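You operate a simulated robot arm through the tools that you are given. There is no shell and no other tool.

Carry out the task below with a simulated robot arm. There is one attempt and no reset: what you move stays moved.

Task
Reconnect the battery, plus side first, so the strip lamp lights.
Fine: each clamp down on its post and its knob tight; close the red cover before the minus clamp goes on.

Only the result counts: the job must be done as asked and must still hold three seconds after the hand-in. Knocking over, shifting, dropping, spilling or breaking anything else fails it. Lids that push on must go on centred and level and be pressed home; caps that screw on are set level and turned clockwise until they are tight.

Robot
A 6-joint arm with a fingered hand, fixed in place. Base frame: the origin is on the floor under the middle of its stand, x ahead of it, y to its left, z up. Lengths are in mm, angles in degrees, forces in N, time in s.
With the tool pointing down near the work surface it reaches from about 420 to 820 mm from the base axis. Its first joint turns from -166.0 to 166.0 degrees. Payload 4 kg.
The tool frame sits at the grasp point between the pads (the TCP): z along the fingers, y along the line on which they close. The tips reach 20 mm beyond it. The gripper opens to 140 mm; its body begins 54 mm behind the TCP. The gripper is a hand of 3 fingers: y runs from the thumb to the fingers, the wrist lies at [0, 0, -215] in the tool frame, and closing takes about 1.5 s.
Orientation is told as [roll, pitch, yaw] about the base's x, y, z axes, in that order, counted from this pose: with the fingers straight down and closing along the base's y, the tool's x points along the base's -x, its y along +y and its z along -z.

Tools
- The arm moves only by the tool step_arm. Its argument "series" is a list of rows, each an object of numbers (a shift or turn left out is 0, a gripper value left out holds the last): "x", "y", "z": the shift along the base's x, y, z in mm; "ax", "ay", "az": the turn, a rotation vector about the base's x, y, z in degrees; "fingers": the closure in counts, from 0 (fully open) to 255 (shut). In form: [{"x": .., "y": .., "z": .., "ax": .., "ay": .., "az": .., "fingers": ..}, ...]. A call has 1 to 20 rows; each row is the pose to reach, as a shift and turn from the pose commanded when the call began. Each row takes 0.2 s and may step no farther than 50 mm and 8.6 degrees from the row before; otherwise, or with a gripper value out of range, the whole call is refused. A pose out of reach is approached as far as the arm can. The call stops where the force on the tool passes 40 N (or 10 N more than at its start, if that is more) or the arm is blocked; 0.2 s more then pass. Each finger travels about 45 mm/s and halts on what it meets, pressing with about 33 N; the grip force reading is that of the motor and also rises with nothing between the fingers. The clock runs only during rows and for 0.2 s after the last one: add rows that repeat a pose to give the fingers time. It gives the time, the measured TCP pose, the force on the tool (base axes), the opening and the grip force at its end, in the units of the frame above (readings bear some noise), with the torque about the TCP (base axes, N m) and any sound that the robot's microphone picked up, and new pictures: "pictures" is both (left out), scene, wrist or none.
- Cameras (640 x 400 px; columns grow to the right, rows downward): "scene" is fixed at [399.8, 648.6, 1503.1]; the picture's right is [-0.99, -0.11, 0.00], its down [-0.07, 0.64, -0.77] and it looks along [0.08, -0.76, -0.64] (base axes); focal length 348 px, centre (320, 200). "wrist" rides on the gripper at [74, -43, -79] in the tool frame; the picture's right is [0.50, 0.87, 0.00], its down [-0.59, 0.34, -0.73] and it looks along [-0.64, 0.37, 0.68] (tool axes); focal length 275 px, centre (320, 200). There is no depth. A picture from a camera that has moved, and an enlarged one, comes with that camera's place and axes in the base frame and with its lens. The place of the scene camera against the robot may be out by one fixed shift of up to 18 mm in any direction.
- lift_body(by): moves the trunk up (or, below 0, down) by that many mm; the arm rides with it, the base frame stays. It gives what a move gives, with no picture.
- set_grasp(shape): the hand has 3 fingers and takes this shape, open, in about a second: jaw (thumb against the fingers, like two jaws); tri (thumb and two fingers); tip (a fingertip pinch); poke (one finger out to press); point (the index stretched); flat (the hand flat); cup (the hand cupped); fist (a fist). The gripper value then closes the fingers along that shape, each until it touches; the sizes above hold for jaw. It gives what a move gives, with no picture.
- enlarge(camera, box): a new picture of the part [left, top, right, bottom] of that camera's present view, enlarged. The clock stands still meanwhile.
- hand_in(): hands the job in; it is judged then, once.

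Places have to be worked out from the pictures, the camera data and where the tool is seen. Open the gripper and draw the arm clear of the work before you hand the job in, unless the task says otherwise.

The tools are called after "Call:" by a JSON object that holds its "api" and its "payload". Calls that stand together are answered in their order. step_arm: Moves the arm, as the interface text tells. Its arguments: {"type":"object","properties":{"series":{"type":"array","items":{"type":"object","properties":{"x":{"type":"number"},"y":{"type":"number"},"z":{"type":"number"},"ax":{"type":"number"},"ay":{"type":"number"},"az":{"type":"number"},"fingers":{"type":"number"}}}},"pictures":{"type":"string","enum":["both","scene","wrist","none"]}},"required":["series"]} The other tools are called the same way: lift_body (by) moves the trunk up or down; set_grasp (shape) gives the hand a shape; enlarge (camera, box) takes an enlarged picture of a part of a camera's view; hand_in () hands the job in.

At the start:

```text
t: 0.0
ee_pos: [487.0, 10.5, 1077.5]
ee_rot: [0.0, -0.1, 0.0]
contact_force: [1.4, -0.5, 0.2]
moment: [0.0, -0.01, 0.01]
grip_width: 139.8
grip_force: 0.0
shape: jaw
trunk travel left (down, up): [-25.0, 565.0]
```

scene: 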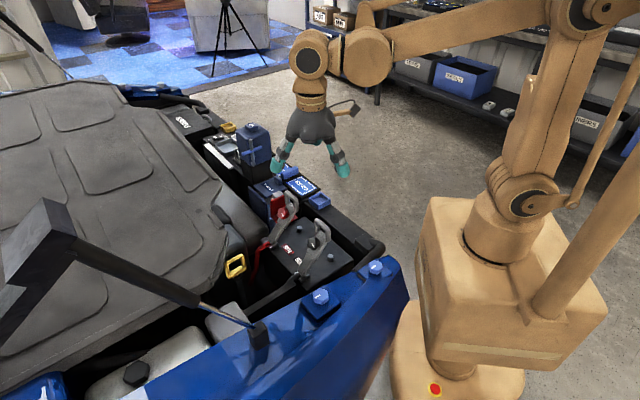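
wrist: 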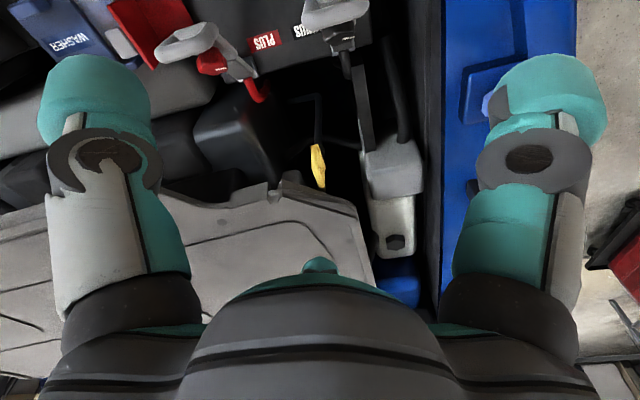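

The pictures show an engine bay with a battery, two loose clamps (red plus, black minus), and a red cover. I'll enlarge both views to see details before moving.

Call:
{"api": "enlarge", "payload": {"camera": "scene", "box": [220, 160, 380, 300]}}

Call:
{"api": "enlarge", "payload": {"camera": "wrist", "box": [100, 0, 460, 120]}}

Call:
{"api": "enlarge", "payload": {"camera": "scene", "box": [160, 100, 420, 350]}}

```text
2.86 times, centred on (300, 230) of scene
camera zoom: at [399.8, 648.6, 1503.1], right [-0.99, -0.11, 0.0], down [-0.07, 0.64, -0.77], along [0.08, -0.76, -0.64], focal length 994 px, centre (377, 114)
```

zoom: 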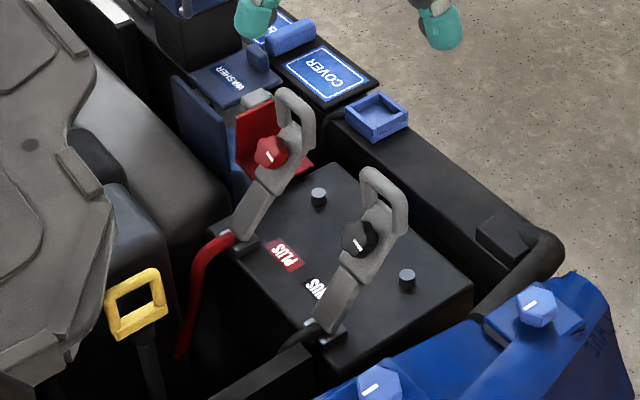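

```text
1.78 times, centred on (280, 60) of wrist
camera zoom: at [412.6, -32.5, 1157.6], right [-0.5, 0.87, 0.0], down [0.59, 0.34, 0.73], along [0.64, 0.37, -0.68], focal length 489 px, centre (391, 449)
```

zoom: 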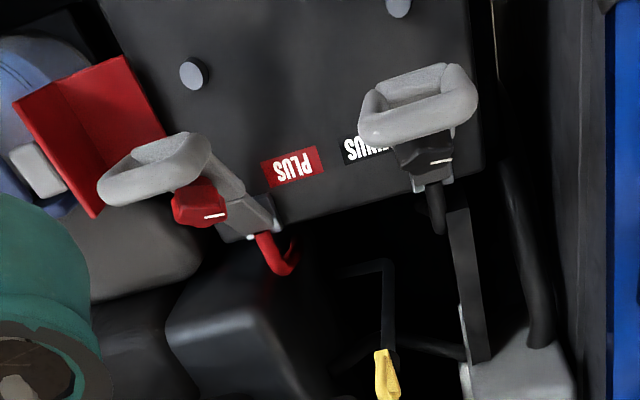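

```text
1.60 times, centred on (290, 225) of scene
camera zoom: at [399.8, 648.6, 1503.1], right [-0.99, -0.11, 0.0], down [-0.07, 0.64, -0.77], along [0.08, -0.76, -0.64], focal length 557 px, centre (368, 160)
```

zoom: 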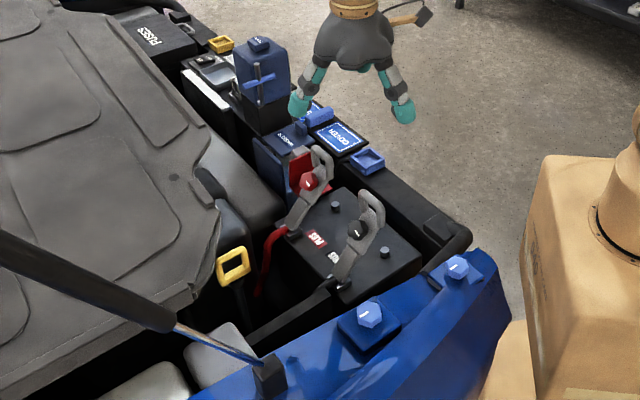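

Triangulating from both cameras puts the plus post near (544,-113,740), the minus post near (440,-10,740), and the plus clamp knob near (580,-74,834). The clamp is hinged on the engine side and raised about 60°. I'll tilt the wrist camera down for a better view of the battery.

Call:
{"api": "step_arm", "payload": {"series": [{"ax": -4, "ay": 7}, {"ax": -8, "ay": 14}, {"ax": -11, "ay": 20, "y": -20}, {"ax": -11, "ay": 20, "y": -40}, {"ax": -11, "ay": 20, "y": -40}], "pictures": "both"}}

```text
t: 1.2
ee_pos: [487.4, -30.5, 1076.9]
ee_rot: [-11.5, 19.9, -1.9]
contact_force: [0.7, 0.1, -0.2]
moment: [-0.02, -0.01, -0.04]
grip_width: 139.9
grip_force: 0.0
shape: jaw
trunk travel left (down, up): [-25.0, 565.0]
camera wrist: at [446.0, -54.5, 1183.5], right [-0.5, 0.87, 0.01], down [0.79, 0.45, 0.41], along [0.35, 0.21, -0.91], focal length 275 px, centre (320, 200)
```

scene: 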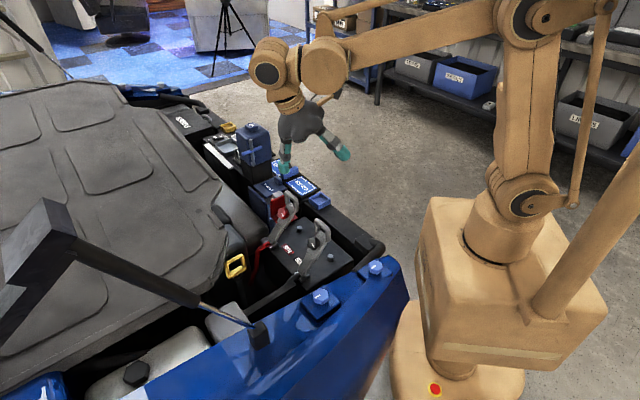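
wrist: 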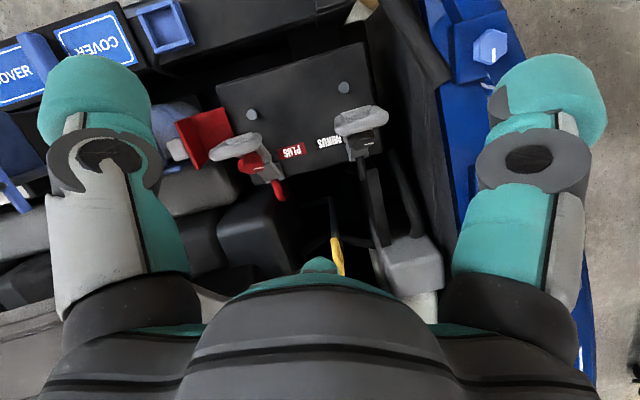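

Call:
{"api": "enlarge", "payload": {"camera": "wrist", "box": [150, 40, 420, 210]}}

Call:
{"api": "enlarge", "payload": {"camera": "scene", "box": [240, 170, 360, 245]}}

Call:
{"api": "enlarge", "payload": {"camera": "scene", "box": [220, 215, 360, 305]}}

```text
2.35 times, centred on (285, 125) of wrist
camera zoom: at [446.0, -54.5, 1183.5], right [-0.5, 0.87, 0.01], down [0.79, 0.45, 0.41], along [0.35, 0.21, -0.91], focal length 648 px, centre (402, 376)
```

zoom: 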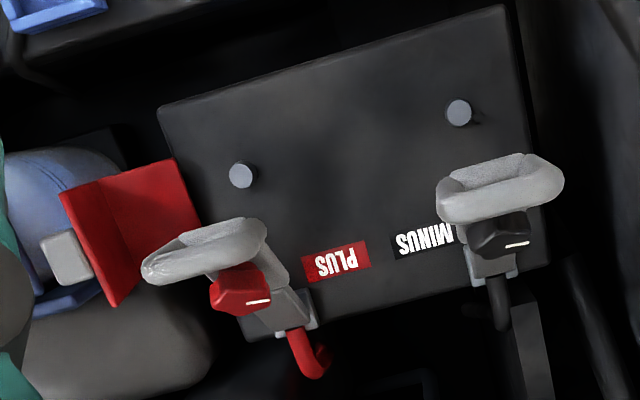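

```text
5.33 times, centred on (300, 208) of scene
camera zoom: at [399.8, 648.6, 1503.1], right [-0.99, -0.11, 0.0], down [-0.07, 0.64, -0.77], along [0.08, -0.76, -0.64], focal length 1856 px, centre (427, 160)
```

zoom: 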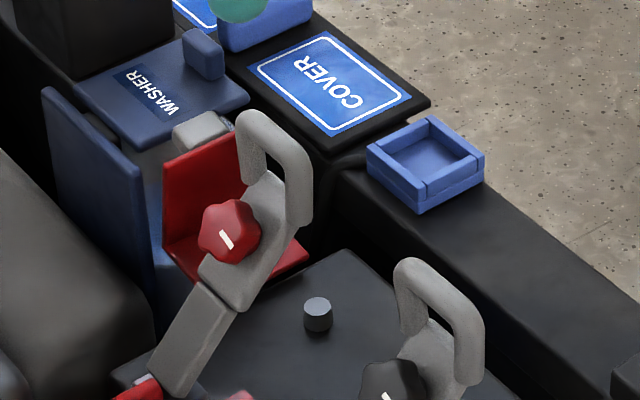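

```text
4.44 times, centred on (290, 260) of scene
camera zoom: at [399.8, 648.6, 1503.1], right [-0.99, -0.11, 0.0], down [-0.07, 0.64, -0.77], along [0.08, -0.76, -0.64], focal length 1546 px, centre (453, -67)
```

zoom: 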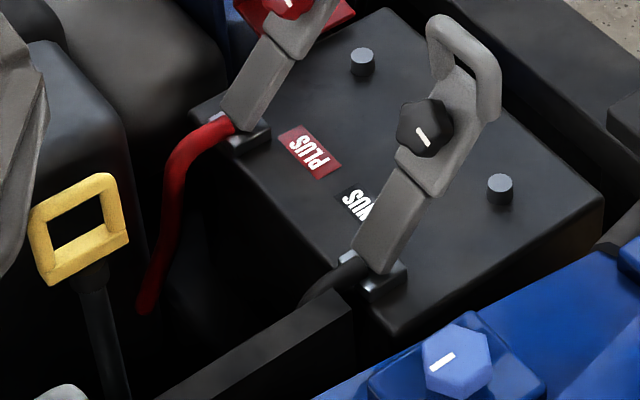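

The clamp geometry is clear: U-handles beyond the knobs, hinges parallel to the line of the posts. The red L-shaped cover is open beside the plus post. I'll check how the hand's fingers are arranged.

Call:
{"api": "enlarge", "payload": {"camera": "scene", "box": [240, 30, 380, 190]}}

Call:
{"api": "enlarge", "payload": {"camera": "wrist", "box": [0, 0, 250, 260]}}

```text
2.50 times, centred on (310, 110) of scene
camera zoom: at [399.8, 648.6, 1503.1], right [-0.99, -0.11, 0.0], down [-0.07, 0.64, -0.77], along [0.08, -0.76, -0.64], focal length 870 px, centre (345, 425)
```

zoom: 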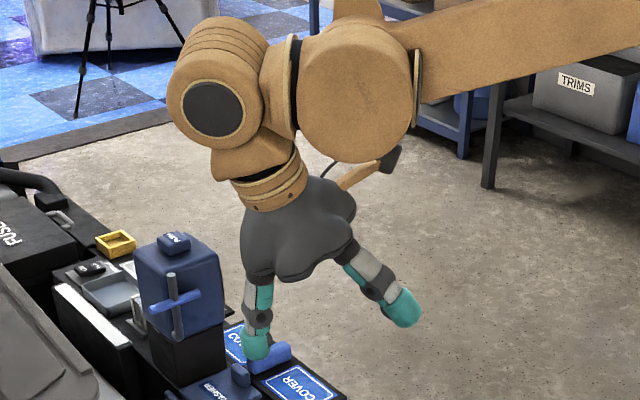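

```text
1.54 times, centred on (125, 130) of wrist
camera zoom: at [446.0, -54.5, 1183.5], right [-0.5, 0.87, 0.01], down [0.79, 0.45, 0.41], along [0.35, 0.21, -0.91], focal length 424 px, centre (620, 308)
```

zoom: 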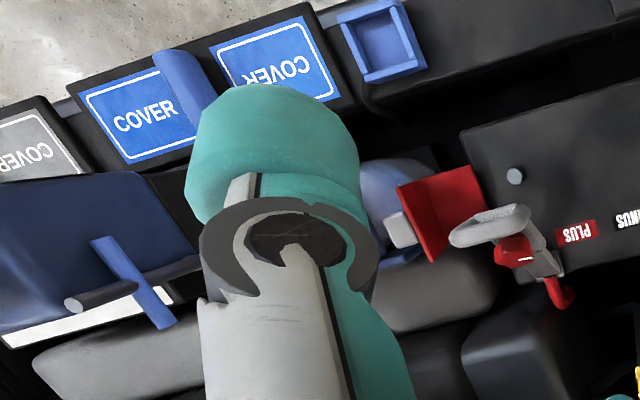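

The hand appears to have three fingers about 120° apart. I'll close it partway in free air to see how the fingertips move.

Call:
{"api": "step_arm", "payload": {"series": [{"fingers": 120}, {"fingers": 120}, {"fingers": 120}, {"fingers": 120}, {"fingers": 120}], "pictures": "both"}}

Call:
{"api": "enlarge", "payload": {"camera": "scene", "box": [240, 50, 380, 190]}}

Call:
{"api": "step_arm", "payload": {"series": [{"fingers": 255}, {"fingers": 255}, {"fingers": 255}, {"fingers": 255}, {"fingers": 255}, {"fingers": 255}], "pictures": "both"}}

Call:
{"api": "enlarge", "payload": {"camera": "scene", "box": [240, 50, 380, 190]}}

```text
t: 2.4
ee_pos: [488.5, -28.5, 1077.0]
ee_rot: [-11.5, 19.9, -2.0]
contact_force: [0.0, 0.6, 0.0]
moment: [-0.01, 0.0, 0.0]
grip_width: 74.6
grip_force: 0.0
shape: jaw
trunk travel left (down, up): [-25.0, 565.0]
camera wrist: at [446.1, -54.3, 1183.4], right [-0.5, 0.87, 0.01], down [0.79, 0.45, 0.41], along [0.35, 0.21, -0.91], focal length 275 px, centre (320, 200)
```

scene: 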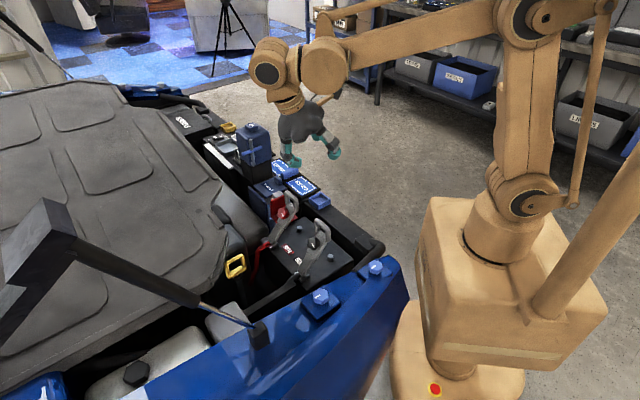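
wrist: 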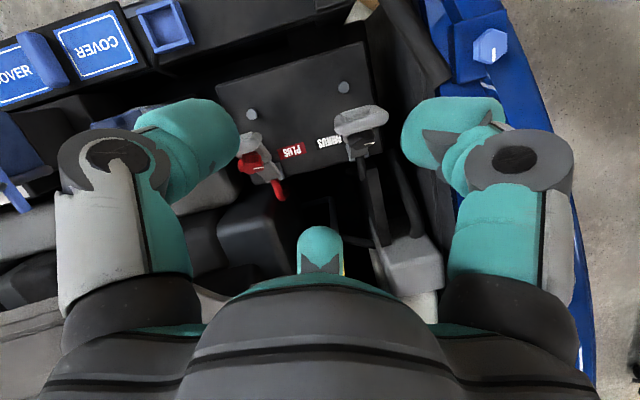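

```text
2.86 times, centred on (310, 120) of scene
camera zoom: at [399.8, 648.6, 1503.1], right [-0.99, -0.11, 0.0], down [-0.07, 0.64, -0.77], along [0.08, -0.76, -0.64], focal length 994 px, centre (349, 429)
```

zoom: 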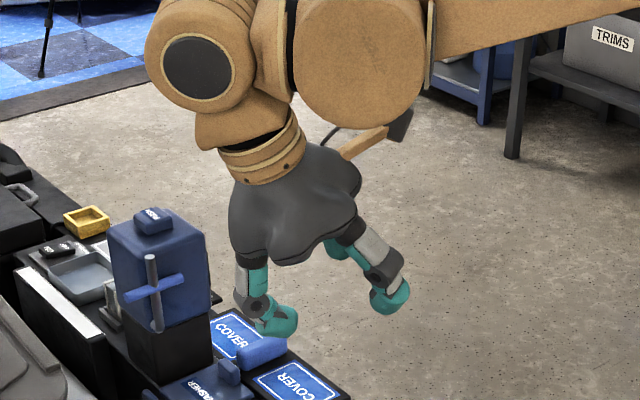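

```text
t: 3.8
ee_pos: [487.0, -28.8, 1076.4]
ee_rot: [-11.5, 19.8, -2.0]
contact_force: [0.5, -0.2, -0.4]
moment: [-0.01, 0.01, 0.04]
grip_width: 0.0
grip_force: 33.4
shape: jaw
trunk travel left (down, up): [-25.0, 565.0]
camera wrist: at [446.1, -54.3, 1183.4], right [-0.5, 0.87, 0.01], down [0.79, 0.45, 0.41], along [0.35, 0.21, -0.91], focal length 275 px, centre (320, 200)
```

scene: 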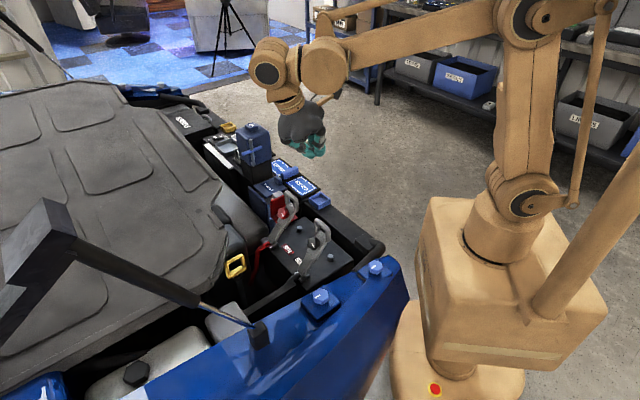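
wrist: 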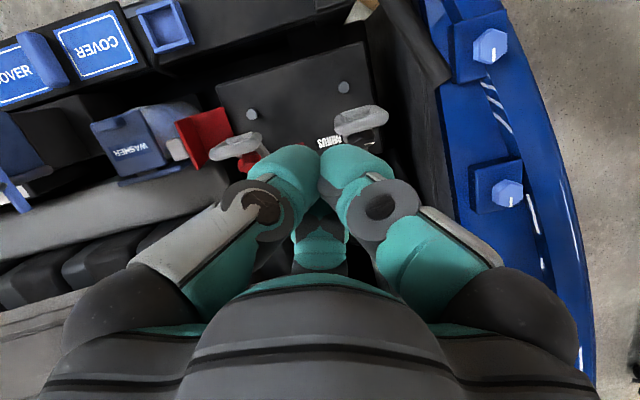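

```text
2.86 times, centred on (310, 120) of scene
camera zoom: at [399.8, 648.6, 1503.1], right [-0.99, -0.11, 0.0], down [-0.07, 0.64, -0.77], along [0.08, -0.76, -0.64], focal length 994 px, centre (349, 429)
```

zoom: 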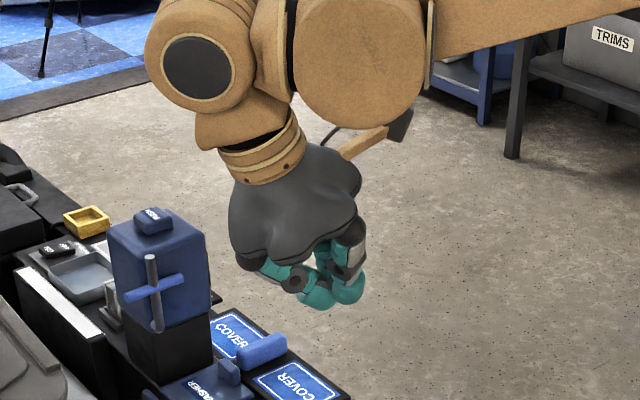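

Closing acts like a three-jaw chuck, which suits the knobs. Next I'll check the "poke" shape for pressing.

Call:
{"api": "set_grasp", "payload": {"shape": "poke"}}

Call:
{"api": "step_arm", "payload": {"series": [{"fingers": 0}], "pictures": "both"}}

Call:
{"api": "enlarge", "payload": {"camera": "scene", "box": [240, 50, 380, 190]}}

```text
t: 4.7
ee_pos: [488.0, -30.8, 1076.4]
ee_rot: [-11.5, 19.9, -2.0]
contact_force: [-0.7, -1.3, 0.5]
moment: [0.04, 0.0, 0.0]
grip_width: 0.1
grip_force: 0.1
shape: poke
trunk travel left (down, up): [-25.0, 565.0]
```

```text
t: 5.1
ee_pos: [488.5, -29.4, 1076.6]
ee_rot: [-11.6, 19.8, -1.9]
contact_force: [0.2, -0.8, 0.2]
moment: [-0.01, 0.0, 0.01]
grip_width: 0.1
grip_force: 0.0
shape: poke
trunk travel left (down, up): [-25.0, 565.0]
camera wrist: at [446.1, -54.3, 1183.4], right [-0.5, 0.87, 0.01], down [0.79, 0.45, 0.41], along [0.35, 0.21, -0.91], focal length 275 px, centre (320, 200)
```

scene: 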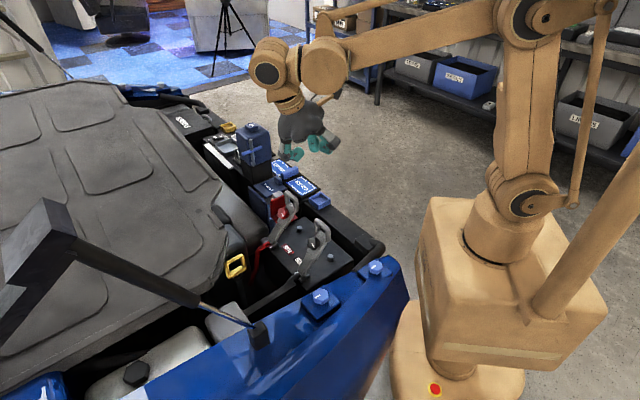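
wrist: 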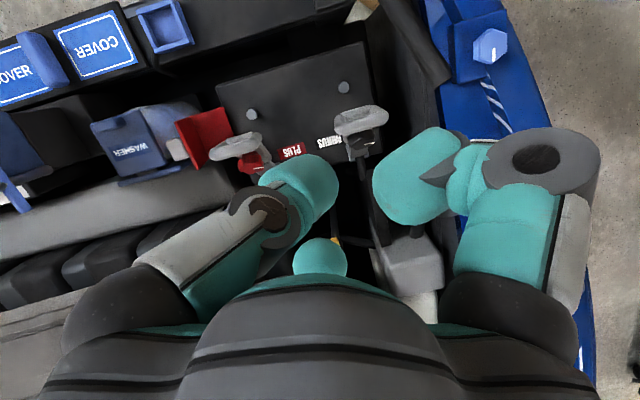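

```text
2.86 times, centred on (310, 120) of scene
camera zoom: at [399.8, 648.6, 1503.1], right [-0.99, -0.11, 0.0], down [-0.07, 0.64, -0.77], along [0.08, -0.76, -0.64], focal length 994 px, centre (349, 429)
```

zoom: 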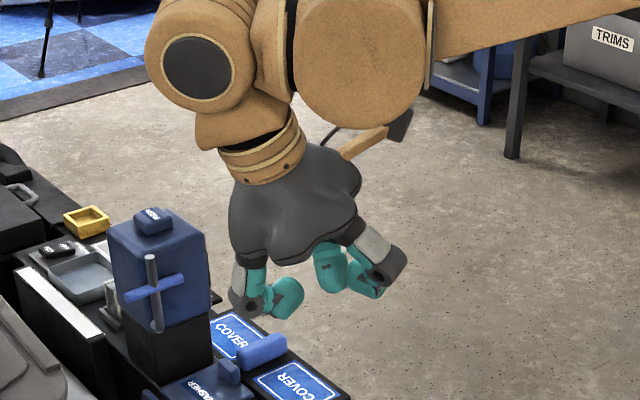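

Poke extends only the thumb. I'll go back to jaw and set the tool upright again before turning it so the camera sees the plus clamp in profile.

Call:
{"api": "set_grasp", "payload": {"shape": "jaw"}}

Call:
{"api": "step_arm", "payload": {"series": [{"ax": 4, "ay": -7, "fingers": 255}, {"ax": 8, "ay": -14, "fingers": 255}, {"ax": 11, "ay": -20, "fingers": 255}, {"ax": 11, "ay": -20, "fingers": 255}], "pictures": "none"}}

Call:
{"api": "step_arm", "payload": {"series": [{"az": -8}, {"az": -16}, {"az": -24}, {"az": -32}, {"az": -40}, {"az": -48}, {"az": -56}, {"az": -64}, {"az": -70}, {"az": -75}, {"az": -75, "x": 20, "y": -20}, {"az": -75, "x": 40, "y": -50, "z": -20}, {"az": -75, "x": 60, "y": -70, "z": -50}, {"az": -75, "x": 60, "y": -70, "z": -70}], "pictures": "both"}}

```text
t: 6.0
ee_pos: [488.0, -29.8, 1076.6]
ee_rot: [-11.6, 19.8, -2.0]
contact_force: [0.0, 0.1, 0.7]
moment: [0.02, 0.03, 0.03]
grip_width: 139.9
grip_force: 0.1
shape: jaw
trunk travel left (down, up): [-25.0, 565.0]
```

```text
t: 7.0
ee_pos: [487.5, -29.3, 1077.6]
ee_rot: [0.0, -0.2, 0.0]
contact_force: [0.1, 0.9, 0.0]
moment: [0.0, -0.04, -0.03]
grip_width: 52.0
grip_force: 0.0
shape: jaw
trunk travel left (down, up): [-25.0, 565.0]
```

```text
t: 10.0
ee_pos: [547.3, -99.2, 1007.3]
ee_rot: [-0.1, 0.0, -75.0]
contact_force: [0.0, 0.1, 0.4]
moment: [0.0, 0.02, -0.01]
grip_width: 0.0
grip_force: 33.0
shape: jaw
trunk travel left (down, up): [-25.0, 565.0]
camera wrist: at [486.3, -38.8, 1086.6], right [0.71, 0.71, 0.0], down [0.48, -0.48, 0.73], along [0.52, -0.52, -0.68], focal length 275 px, centre (320, 200)
```

scene: 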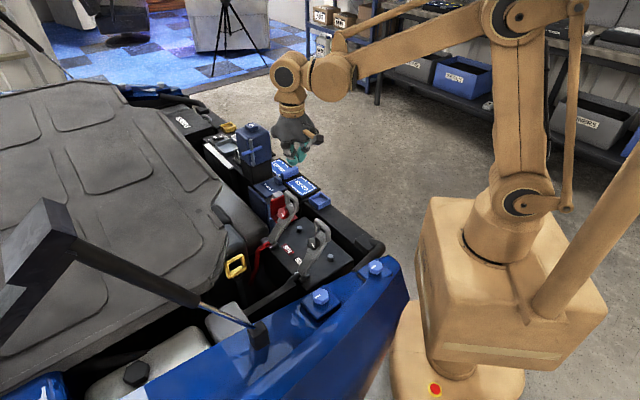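
wrist: 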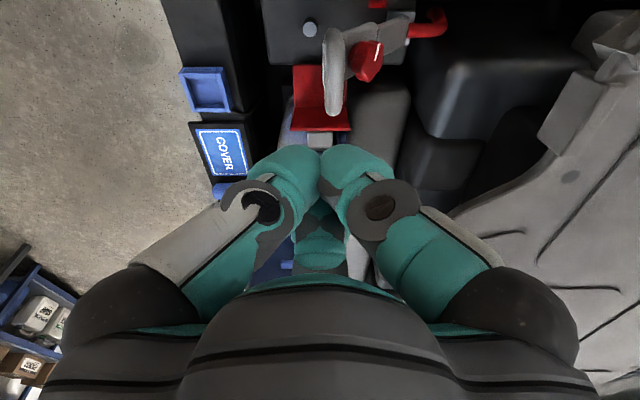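

Now the camera looks along the post line from the minus side. I'll enlarge the clamp and cover.

Call:
{"api": "enlarge", "payload": {"camera": "wrist", "box": [240, 0, 460, 160]}}

Call:
{"api": "enlarge", "payload": {"camera": "scene", "box": [240, 170, 340, 240]}}

```text
2.50 times, centred on (350, 80) of wrist
camera zoom: at [486.3, -38.8, 1086.6], right [0.71, 0.71, 0.0], down [0.48, -0.48, 0.73], along [0.52, -0.52, -0.68], focal length 688 px, centre (245, 500)
```

zoom: 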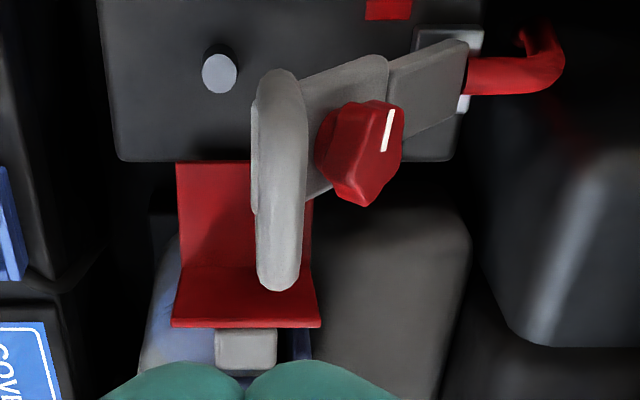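

```text
5.71 times, centred on (290, 205) of scene
camera zoom: at [399.8, 648.6, 1503.1], right [-0.99, -0.11, 0.0], down [-0.07, 0.64, -0.77], along [0.08, -0.76, -0.64], focal length 1988 px, centre (491, 171)
```

zoom: 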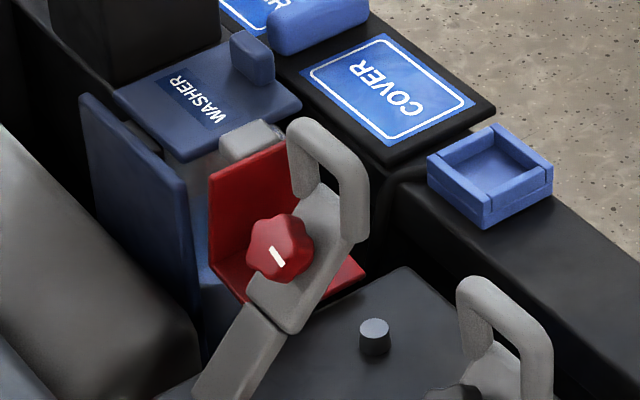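

All three views agree: handle bar about (553,-95,887), hinge about (621,-40,735), post about (545,-114,740). I'll bring the closed fingers down on the engine side of the plus handle, above the knob.

Call:
{"api": "step_arm", "payload": {"series": [{"x": 19, "y": 12, "z": -20}, {"x": 38, "y": 23, "z": -40}, {"x": 38, "y": 23, "z": -65}, {"x": 38, "y": 23, "z": -85}, {"x": 38, "y": 23, "z": -100}, {"x": 38, "y": 23, "z": -105}], "pictures": "both"}}

Call:
{"api": "enlarge", "payload": {"camera": "scene", "box": [240, 130, 340, 240]}}

```text
t: 11.4
ee_pos: [584.5, -77.8, 902.9]
ee_rot: [0.0, -0.1, -74.9]
contact_force: [0.4, 0.8, 1.3]
moment: [0.01, 0.02, 0.02]
grip_width: 0.0
grip_force: 32.9
shape: jaw
trunk travel left (down, up): [-25.0, 565.0]
camera wrist: at [523.4, -17.0, 983.2], right [0.71, 0.71, 0.0], down [0.48, -0.48, 0.73], along [0.52, -0.52, -0.68], focal length 275 px, centre (320, 200)
```

scene: 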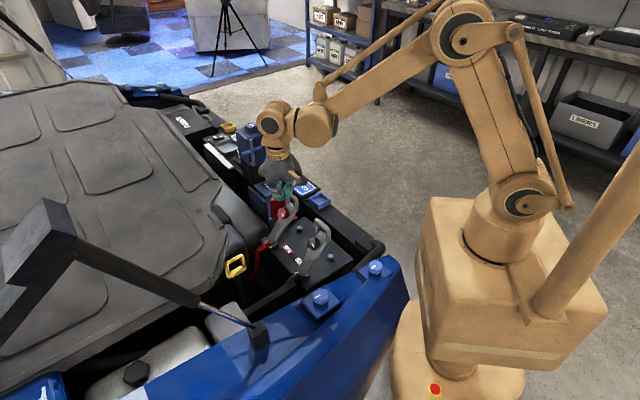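
wrist: 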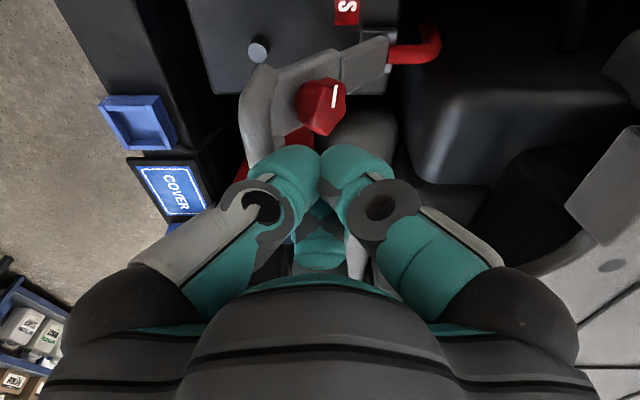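

```text
3.64 times, centred on (290, 185) of scene
camera zoom: at [399.8, 648.6, 1503.1], right [-0.99, -0.11, 0.0], down [-0.07, 0.64, -0.77], along [0.08, -0.76, -0.64], focal length 1265 px, centre (429, 254)
```

zoom: 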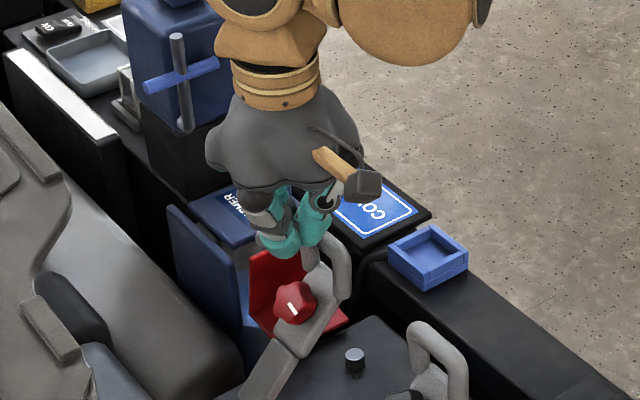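

The fingertips are behind the plus handle bar. I'll push it along its arc toward the post in small steps and check the response.

Call:
{"api": "step_arm", "payload": {"series": [{"x": -4, "y": -4, "z": 0}, {"x": -9, "y": -9, "z": -4}, {"x": -14, "y": -14, "z": -7}, {"x": -19, "y": -19, "z": -11}, {"x": -24, "y": -24, "z": -16}, {"x": -29, "y": -29, "z": -20}, {"x": -33.6, "y": -33.6, "z": -25.4}], "pictures": "both"}}

Call:
{"api": "enlarge", "payload": {"camera": "scene", "box": [240, 130, 340, 240]}}

```text
t: 13.0
ee_pos: [553.0, -110.1, 877.1]
ee_rot: [0.0, 0.0, -74.9]
contact_force: [-0.6, 0.4, 0.5]
moment: [-0.02, -0.03, -0.02]
grip_width: 0.0
grip_force: 33.3
shape: jaw
trunk travel left (down, up): [-25.0, 565.0]
camera wrist: at [490.8, -49.7, 956.9], right [0.71, 0.71, 0.0], down [0.48, -0.48, 0.73], along [0.52, -0.52, -0.68], focal length 275 px, centre (320, 200)
```

scene: 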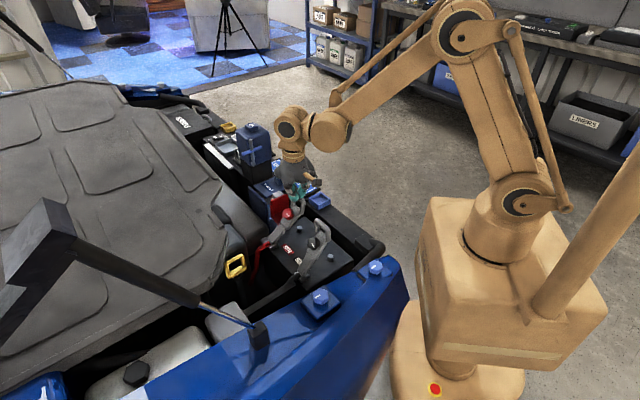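
wrist: 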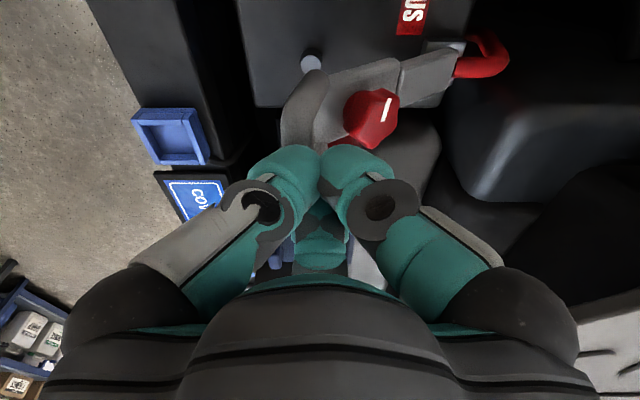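

```text
3.64 times, centred on (290, 185) of scene
camera zoom: at [399.8, 648.6, 1503.1], right [-0.99, -0.11, 0.0], down [-0.07, 0.64, -0.77], along [0.08, -0.76, -0.64], focal length 1265 px, centre (429, 254)
```

zoom: 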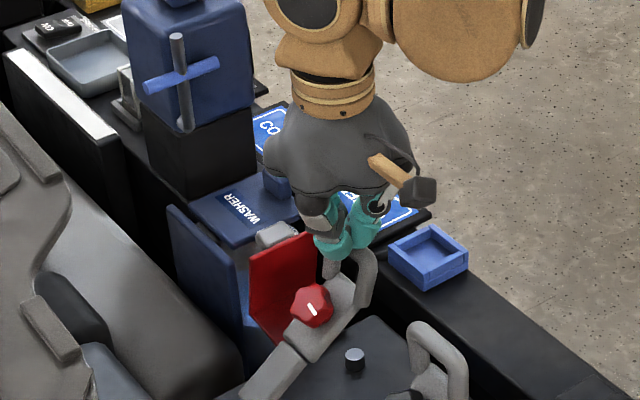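

The clamp is swinging down freely, by about 12° so far. I'll continue along the arc, shifting gradually from pushing sideways to pressing from above.

Call:
{"api": "step_arm", "payload": {"series": [{"x": -4, "y": -4, "z": -5}, {"x": -8, "y": -8, "z": -10}, {"x": -12, "y": -12, "z": -15.6}, {"x": -16, "y": -16, "z": -22}, {"x": -20, "y": -20, "z": -28}, {"x": -23, "y": -23, "z": -34.6}, {"x": -26, "y": -26, "z": -40}, {"x": -26, "y": -26, "z": -40}], "pictures": "both"}}

Call:
{"api": "enlarge", "payload": {"camera": "scene", "box": [240, 130, 340, 240]}}

```text
t: 14.8
ee_pos: [525.4, -136.2, 836.9]
ee_rot: [0.0, -0.1, -75.0]
contact_force: [0.2, -0.3, -0.2]
moment: [-0.02, 0.03, 0.0]
grip_width: 0.1
grip_force: 32.9
shape: jaw
trunk travel left (down, up): [-25.0, 565.0]
camera wrist: at [464.3, -75.4, 916.9], right [0.71, 0.71, 0.0], down [0.48, -0.48, 0.73], along [0.52, -0.52, -0.68], focal length 275 px, centre (320, 200)
```

scene: 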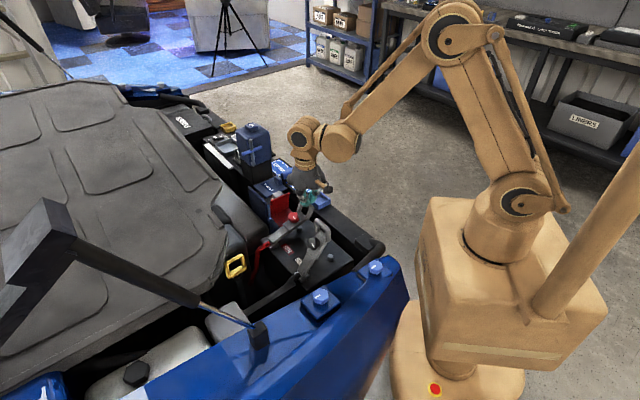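
wrist: 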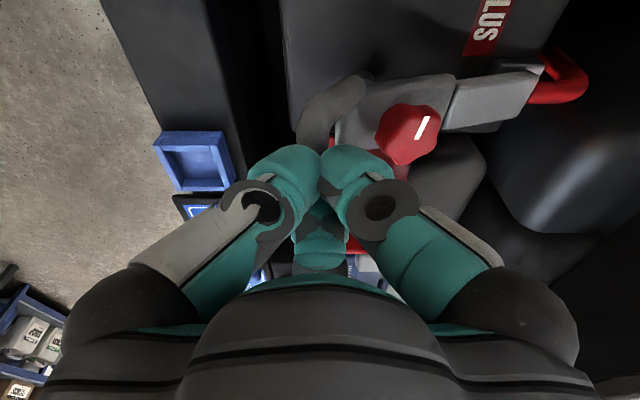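

```text
3.64 times, centred on (290, 185) of scene
camera zoom: at [399.8, 648.6, 1503.1], right [-0.99, -0.11, 0.0], down [-0.07, 0.64, -0.77], along [0.08, -0.76, -0.64], focal length 1265 px, centre (429, 254)
```

zoom: 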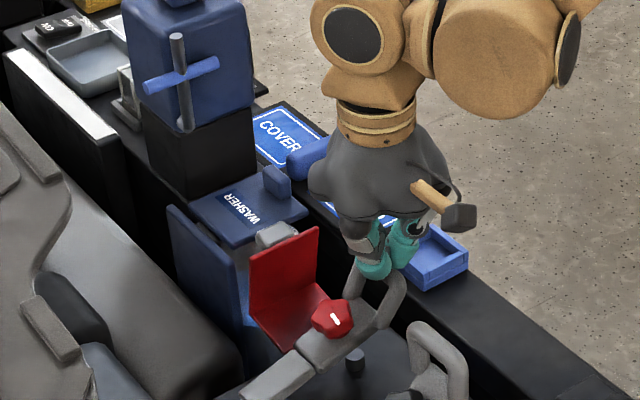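

The clamp is now only about 15–20° above closed. I'll keep pressing down gently until the force shows it seated.

Call:
{"api": "step_arm", "payload": {"series": [{"x": -3, "y": -3, "z": -5}, {"x": -6, "y": -6, "z": -10}, {"x": -8, "y": -8, "z": -15}, {"x": -10, "y": -10, "z": -20}, {"x": -12, "y": -12, "z": -24}, {"x": -13, "y": -13, "z": -28}, {"x": -14, "y": -14, "z": -32}, {"x": -15, "y": -15, "z": -36}], "pictures": "both"}}

Call:
{"api": "enlarge", "payload": {"camera": "scene", "box": [250, 150, 350, 260]}}

```text
t: 16.6
ee_pos: [510.8, -151.6, 799.7]
ee_rot: [0.0, 0.0, -74.9]
contact_force: [0.1, -1.0, 0.0]
moment: [-0.02, 0.0, -0.01]
grip_width: 0.0
grip_force: 33.0
shape: jaw
trunk travel left (down, up): [-25.0, 565.0]
camera wrist: at [449.8, -91.1, 880.7], right [0.71, 0.71, 0.0], down [0.48, -0.48, 0.73], along [0.52, -0.52, -0.68], focal length 275 px, centre (320, 200)
```

scene: 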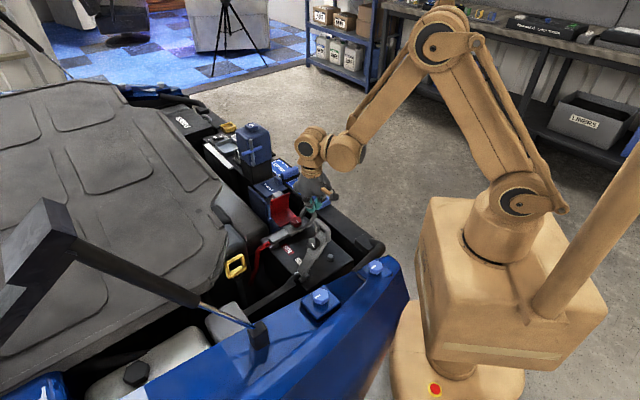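
wrist: 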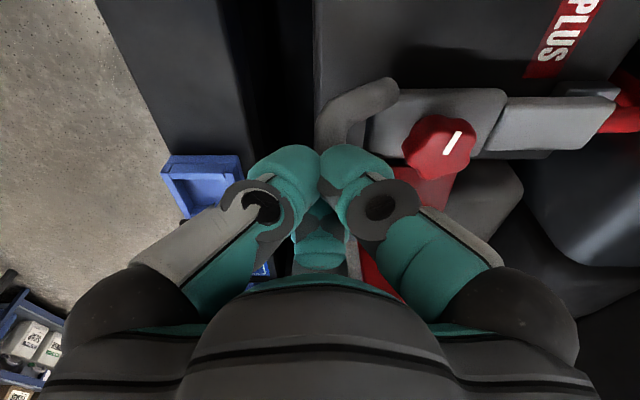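

```text
3.64 times, centred on (300, 205) of scene
camera zoom: at [399.8, 648.6, 1503.1], right [-0.99, -0.11, 0.0], down [-0.07, 0.64, -0.77], along [0.08, -0.76, -0.64], focal length 1265 px, centre (393, 182)
```

zoom: 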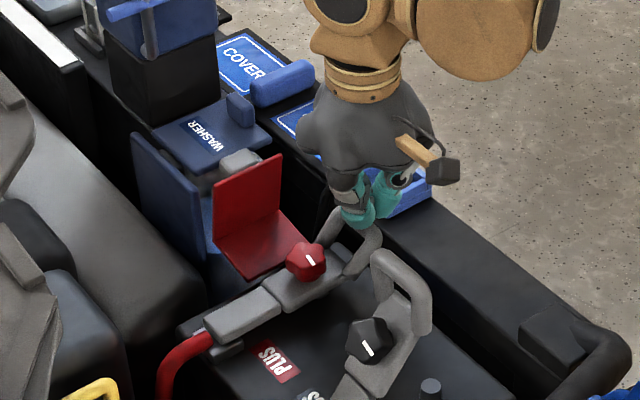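

The clamp is nearly horizontal with no contact force yet. I'll press further down in small steps.

Call:
{"api": "step_arm", "payload": {"series": [{"z": -3}, {"z": -6}, {"z": -9}, {"z": -12}, {"z": -15}, {"z": -18}], "pictures": "both"}}

Call:
{"api": "enlarge", "payload": {"camera": "scene", "box": [250, 150, 350, 260]}}

Call:
{"api": "enlarge", "payload": {"camera": "wrist", "box": [300, 40, 640, 260]}}

```text
t: 17.3
ee_pos: [510.8, -150.9, 796.3]
ee_rot: [0.3, -0.1, -75.0]
contact_force: [2.9, -0.8, 34.8]
moment: [0.2, -0.06, -0.09]
grip_width: 0.1
grip_force: 33.2
shape: jaw
trunk travel left (down, up): [-25.0, 565.0]
stopped in row 3: the force on the tool passed its limit at 48 N (the readings are from after the stop); the commanded pose is now the measured one
camera wrist: at [449.4, -90.4, 875.8], right [0.71, 0.71, 0.0], down [0.48, -0.48, 0.74], along [0.52, -0.52, -0.68], focal length 275 px, centre (320, 200)
```

scene: 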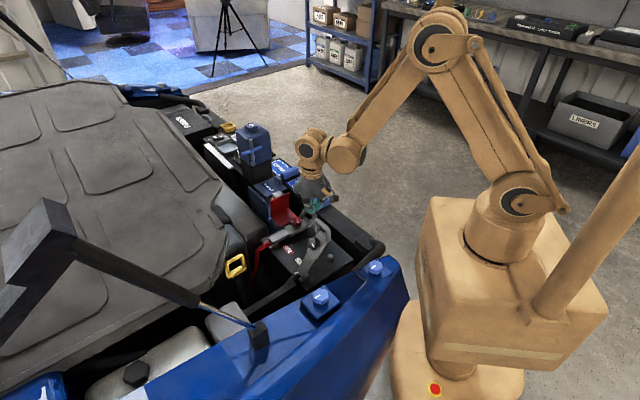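
wrist: 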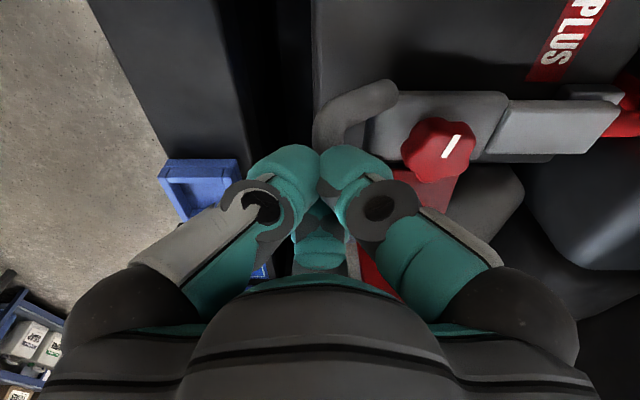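

```text
3.64 times, centred on (300, 205) of scene
camera zoom: at [399.8, 648.6, 1503.1], right [-0.99, -0.11, 0.0], down [-0.07, 0.64, -0.77], along [0.08, -0.76, -0.64], focal length 1265 px, centre (393, 182)
```

zoom: 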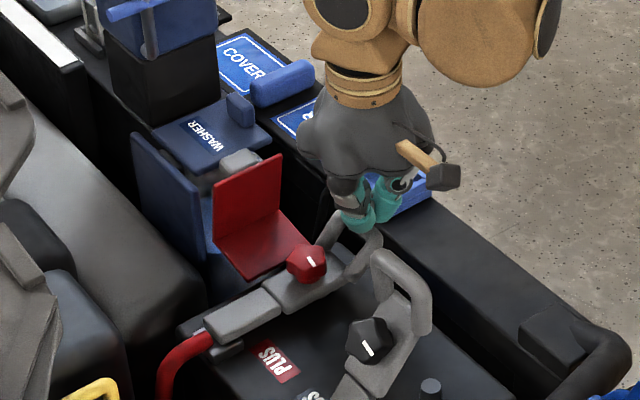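

```text
1.82 times, centred on (470, 150) of wrist
camera zoom: at [449.4, -90.4, 875.8], right [0.71, 0.71, 0.0], down [0.48, -0.48, 0.74], along [0.52, -0.52, -0.68], focal length 500 px, centre (47, 291)
```

zoom: 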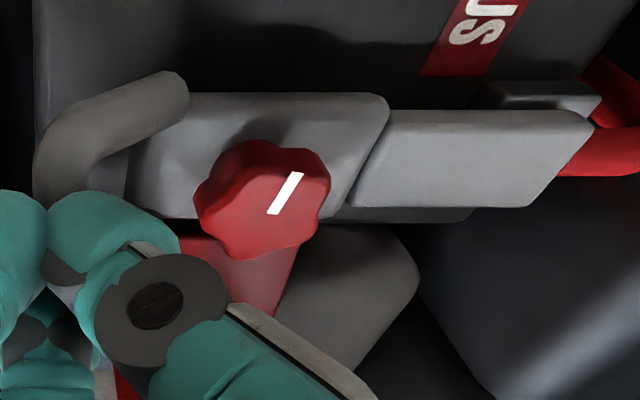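

The press stopped at 48 N with the clamp level and its knob about (547,-107,771), right over the post, so it looks seated. I'll lift off vertically and check that it stays down.

Call:
{"api": "step_arm", "payload": {"series": [{"z": 15}, {"z": 40}, {"z": 70}, {"x": 15, "y": 18, "z": 90}, {"x": 35, "y": 40, "z": 100, "fingers": 0}, {"x": 35, "y": 40, "z": 100, "az": 8}, {"x": 35, "y": 40, "z": 100, "az": 16}, {"x": 35, "y": 40, "z": 100, "az": 24}, {"x": 35, "y": 40, "z": 100, "az": 30}, {"x": 35, "y": 40, "z": 100, "az": 30}, {"x": 35, "y": 40, "z": 100, "az": 30}], "pictures": "both"}}

Call:
{"api": "enlarge", "payload": {"camera": "scene", "box": [250, 150, 350, 260]}}

Call:
{"api": "enlarge", "payload": {"camera": "wrist", "box": [160, 40, 480, 240]}}

```text
t: 19.7
ee_pos: [546.8, -111.6, 895.3]
ee_rot: [0.2, 0.1, -45.0]
contact_force: [-0.3, 0.3, 0.4]
moment: [-0.02, 0.02, 0.01]
grip_width: 140.1
grip_force: 0.0
shape: jaw
trunk travel left (down, up): [-25.0, 565.0]
camera wrist: at [463.2, -89.6, 974.2], right [0.26, 0.97, 0.0], down [0.65, -0.18, 0.74], along [0.71, -0.19, -0.68], focal length 275 px, centre (320, 200)
```

scene: 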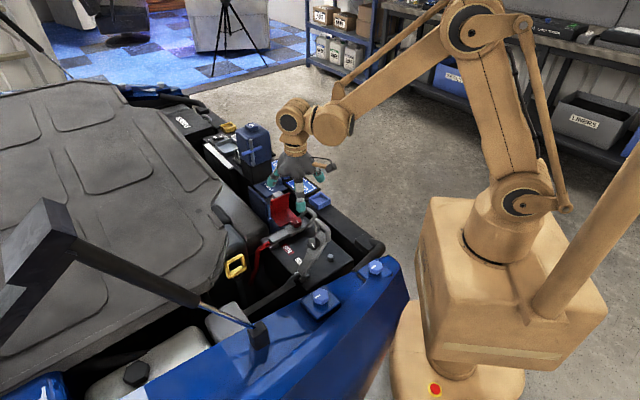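
wrist: 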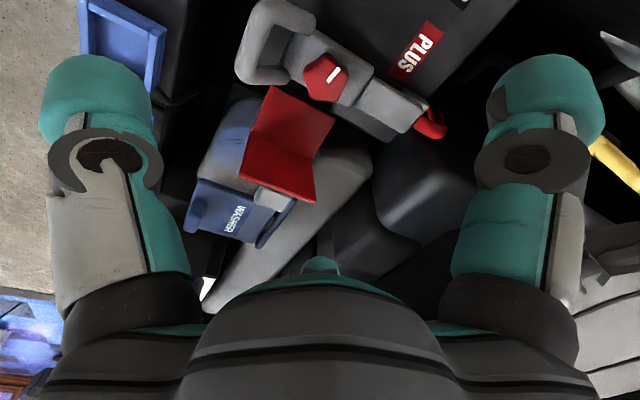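

```text
3.64 times, centred on (300, 205) of scene
camera zoom: at [399.8, 648.6, 1503.1], right [-0.99, -0.11, 0.0], down [-0.07, 0.64, -0.77], along [0.08, -0.76, -0.64], focal length 1265 px, centre (393, 182)
```

zoom: 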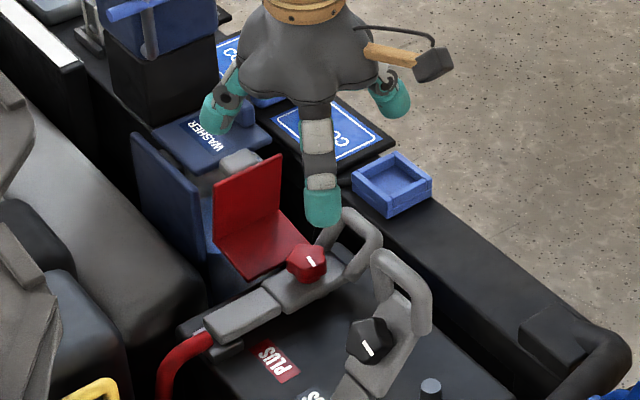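

```text
2.00 times, centred on (320, 140) of wrist
camera zoom: at [463.2, -89.6, 974.2], right [0.26, 0.97, 0.0], down [0.65, -0.18, 0.74], along [0.71, -0.19, -0.68], focal length 551 px, centre (320, 320)
```

zoom: 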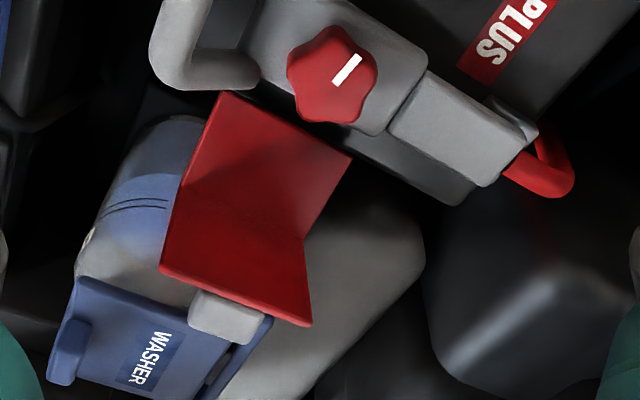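

The clamp stays down with its knob near (548,-107). I'll rotate the hand to the start yaw for a clockwise turn and view the knob from another side to refine its centre.

Call:
{"api": "step_arm", "payload": {"series": [{"az": 8}, {"az": 16}, {"az": 24}, {"az": 32}, {"az": 40}, {"az": 48}, {"az": 56}, {"az": 64}, {"az": 72}, {"az": 80}, {"az": 88}, {"az": 96}, {"az": 100}, {"az": 100}], "pictures": "both"}}

Call:
{"api": "enlarge", "payload": {"camera": "wrist", "box": [200, 0, 460, 160]}}

```text
t: 22.7
ee_pos: [546.2, -111.1, 893.8]
ee_rot: [0.2, 0.1, 55.1]
contact_force: [-0.5, 0.5, 0.7]
moment: [0.02, -0.01, -0.04]
grip_width: 140.2
grip_force: 0.1
shape: jaw
trunk travel left (down, up): [-25.0, 565.0]
camera wrist: at [539.3, -197.2, 973.7], right [-1.0, 0.09, 0.0], down [0.06, 0.67, 0.74], along [0.06, 0.73, -0.68], focal length 275 px, centre (320, 200)
```

scene: 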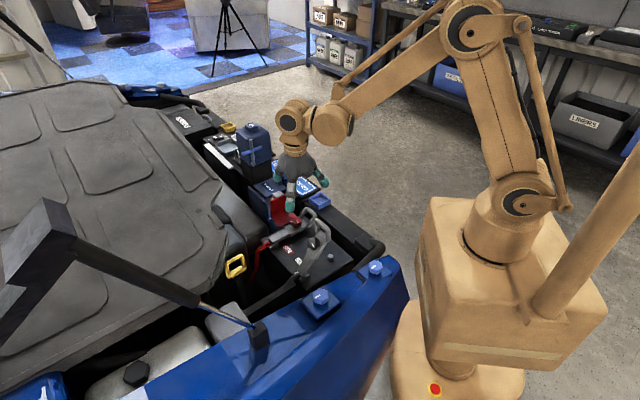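
wrist: 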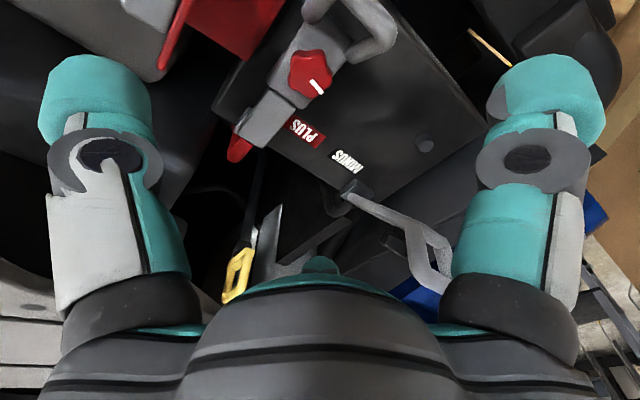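

```text
2.46 times, centred on (330, 80) of wrist
camera zoom: at [539.3, -197.2, 973.7], right [-1.0, 0.09, 0.0], down [0.06, 0.67, 0.74], along [0.06, 0.73, -0.68], focal length 678 px, centre (295, 495)
```

zoom: 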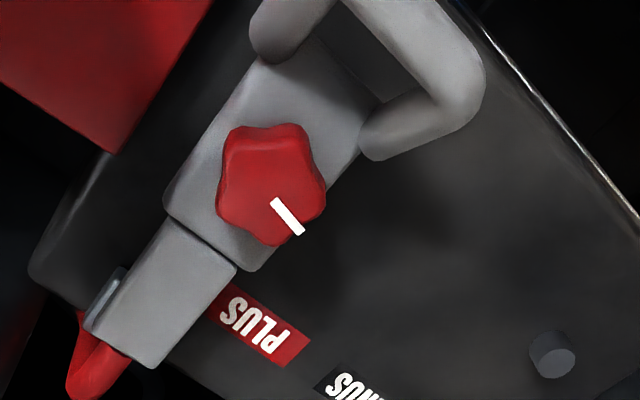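

Using wrist views only, the knob top centre is about (553,-108,763) and the posts' top is about z=722, so the scene camera reads roughly 17 mm high. I'll zoom in to check whether the clamp really lies flat.

Call:
{"api": "enlarge", "payload": {"camera": "scene", "box": [255, 195, 345, 255]}}

Call:
{"api": "enlarge", "payload": {"camera": "wrist", "box": [210, 0, 410, 110]}}

```text
6.67 times, centred on (300, 225) of scene
camera zoom: at [399.8, 648.6, 1503.1], right [-0.99, -0.11, 0.0], down [-0.07, 0.64, -0.77], along [0.08, -0.76, -0.64], focal length 2319 px, centre (453, 33)
```

zoom: 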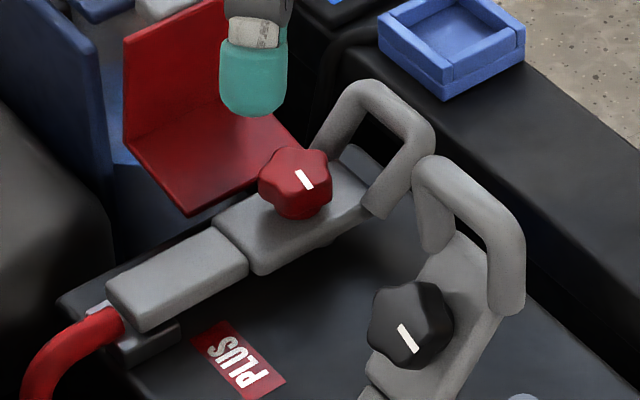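

```text
3.20 times, centred on (310, 55) of wrist
camera zoom: at [539.3, -197.2, 973.7], right [-1.0, 0.09, 0.0], down [0.06, 0.67, 0.74], along [0.06, 0.73, -0.68], focal length 881 px, centre (352, 664)
```

zoom: 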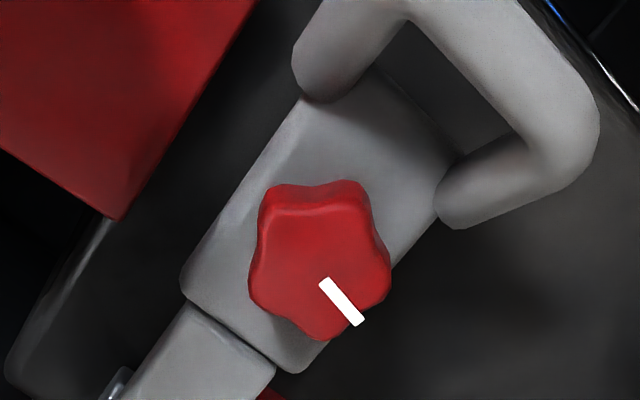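

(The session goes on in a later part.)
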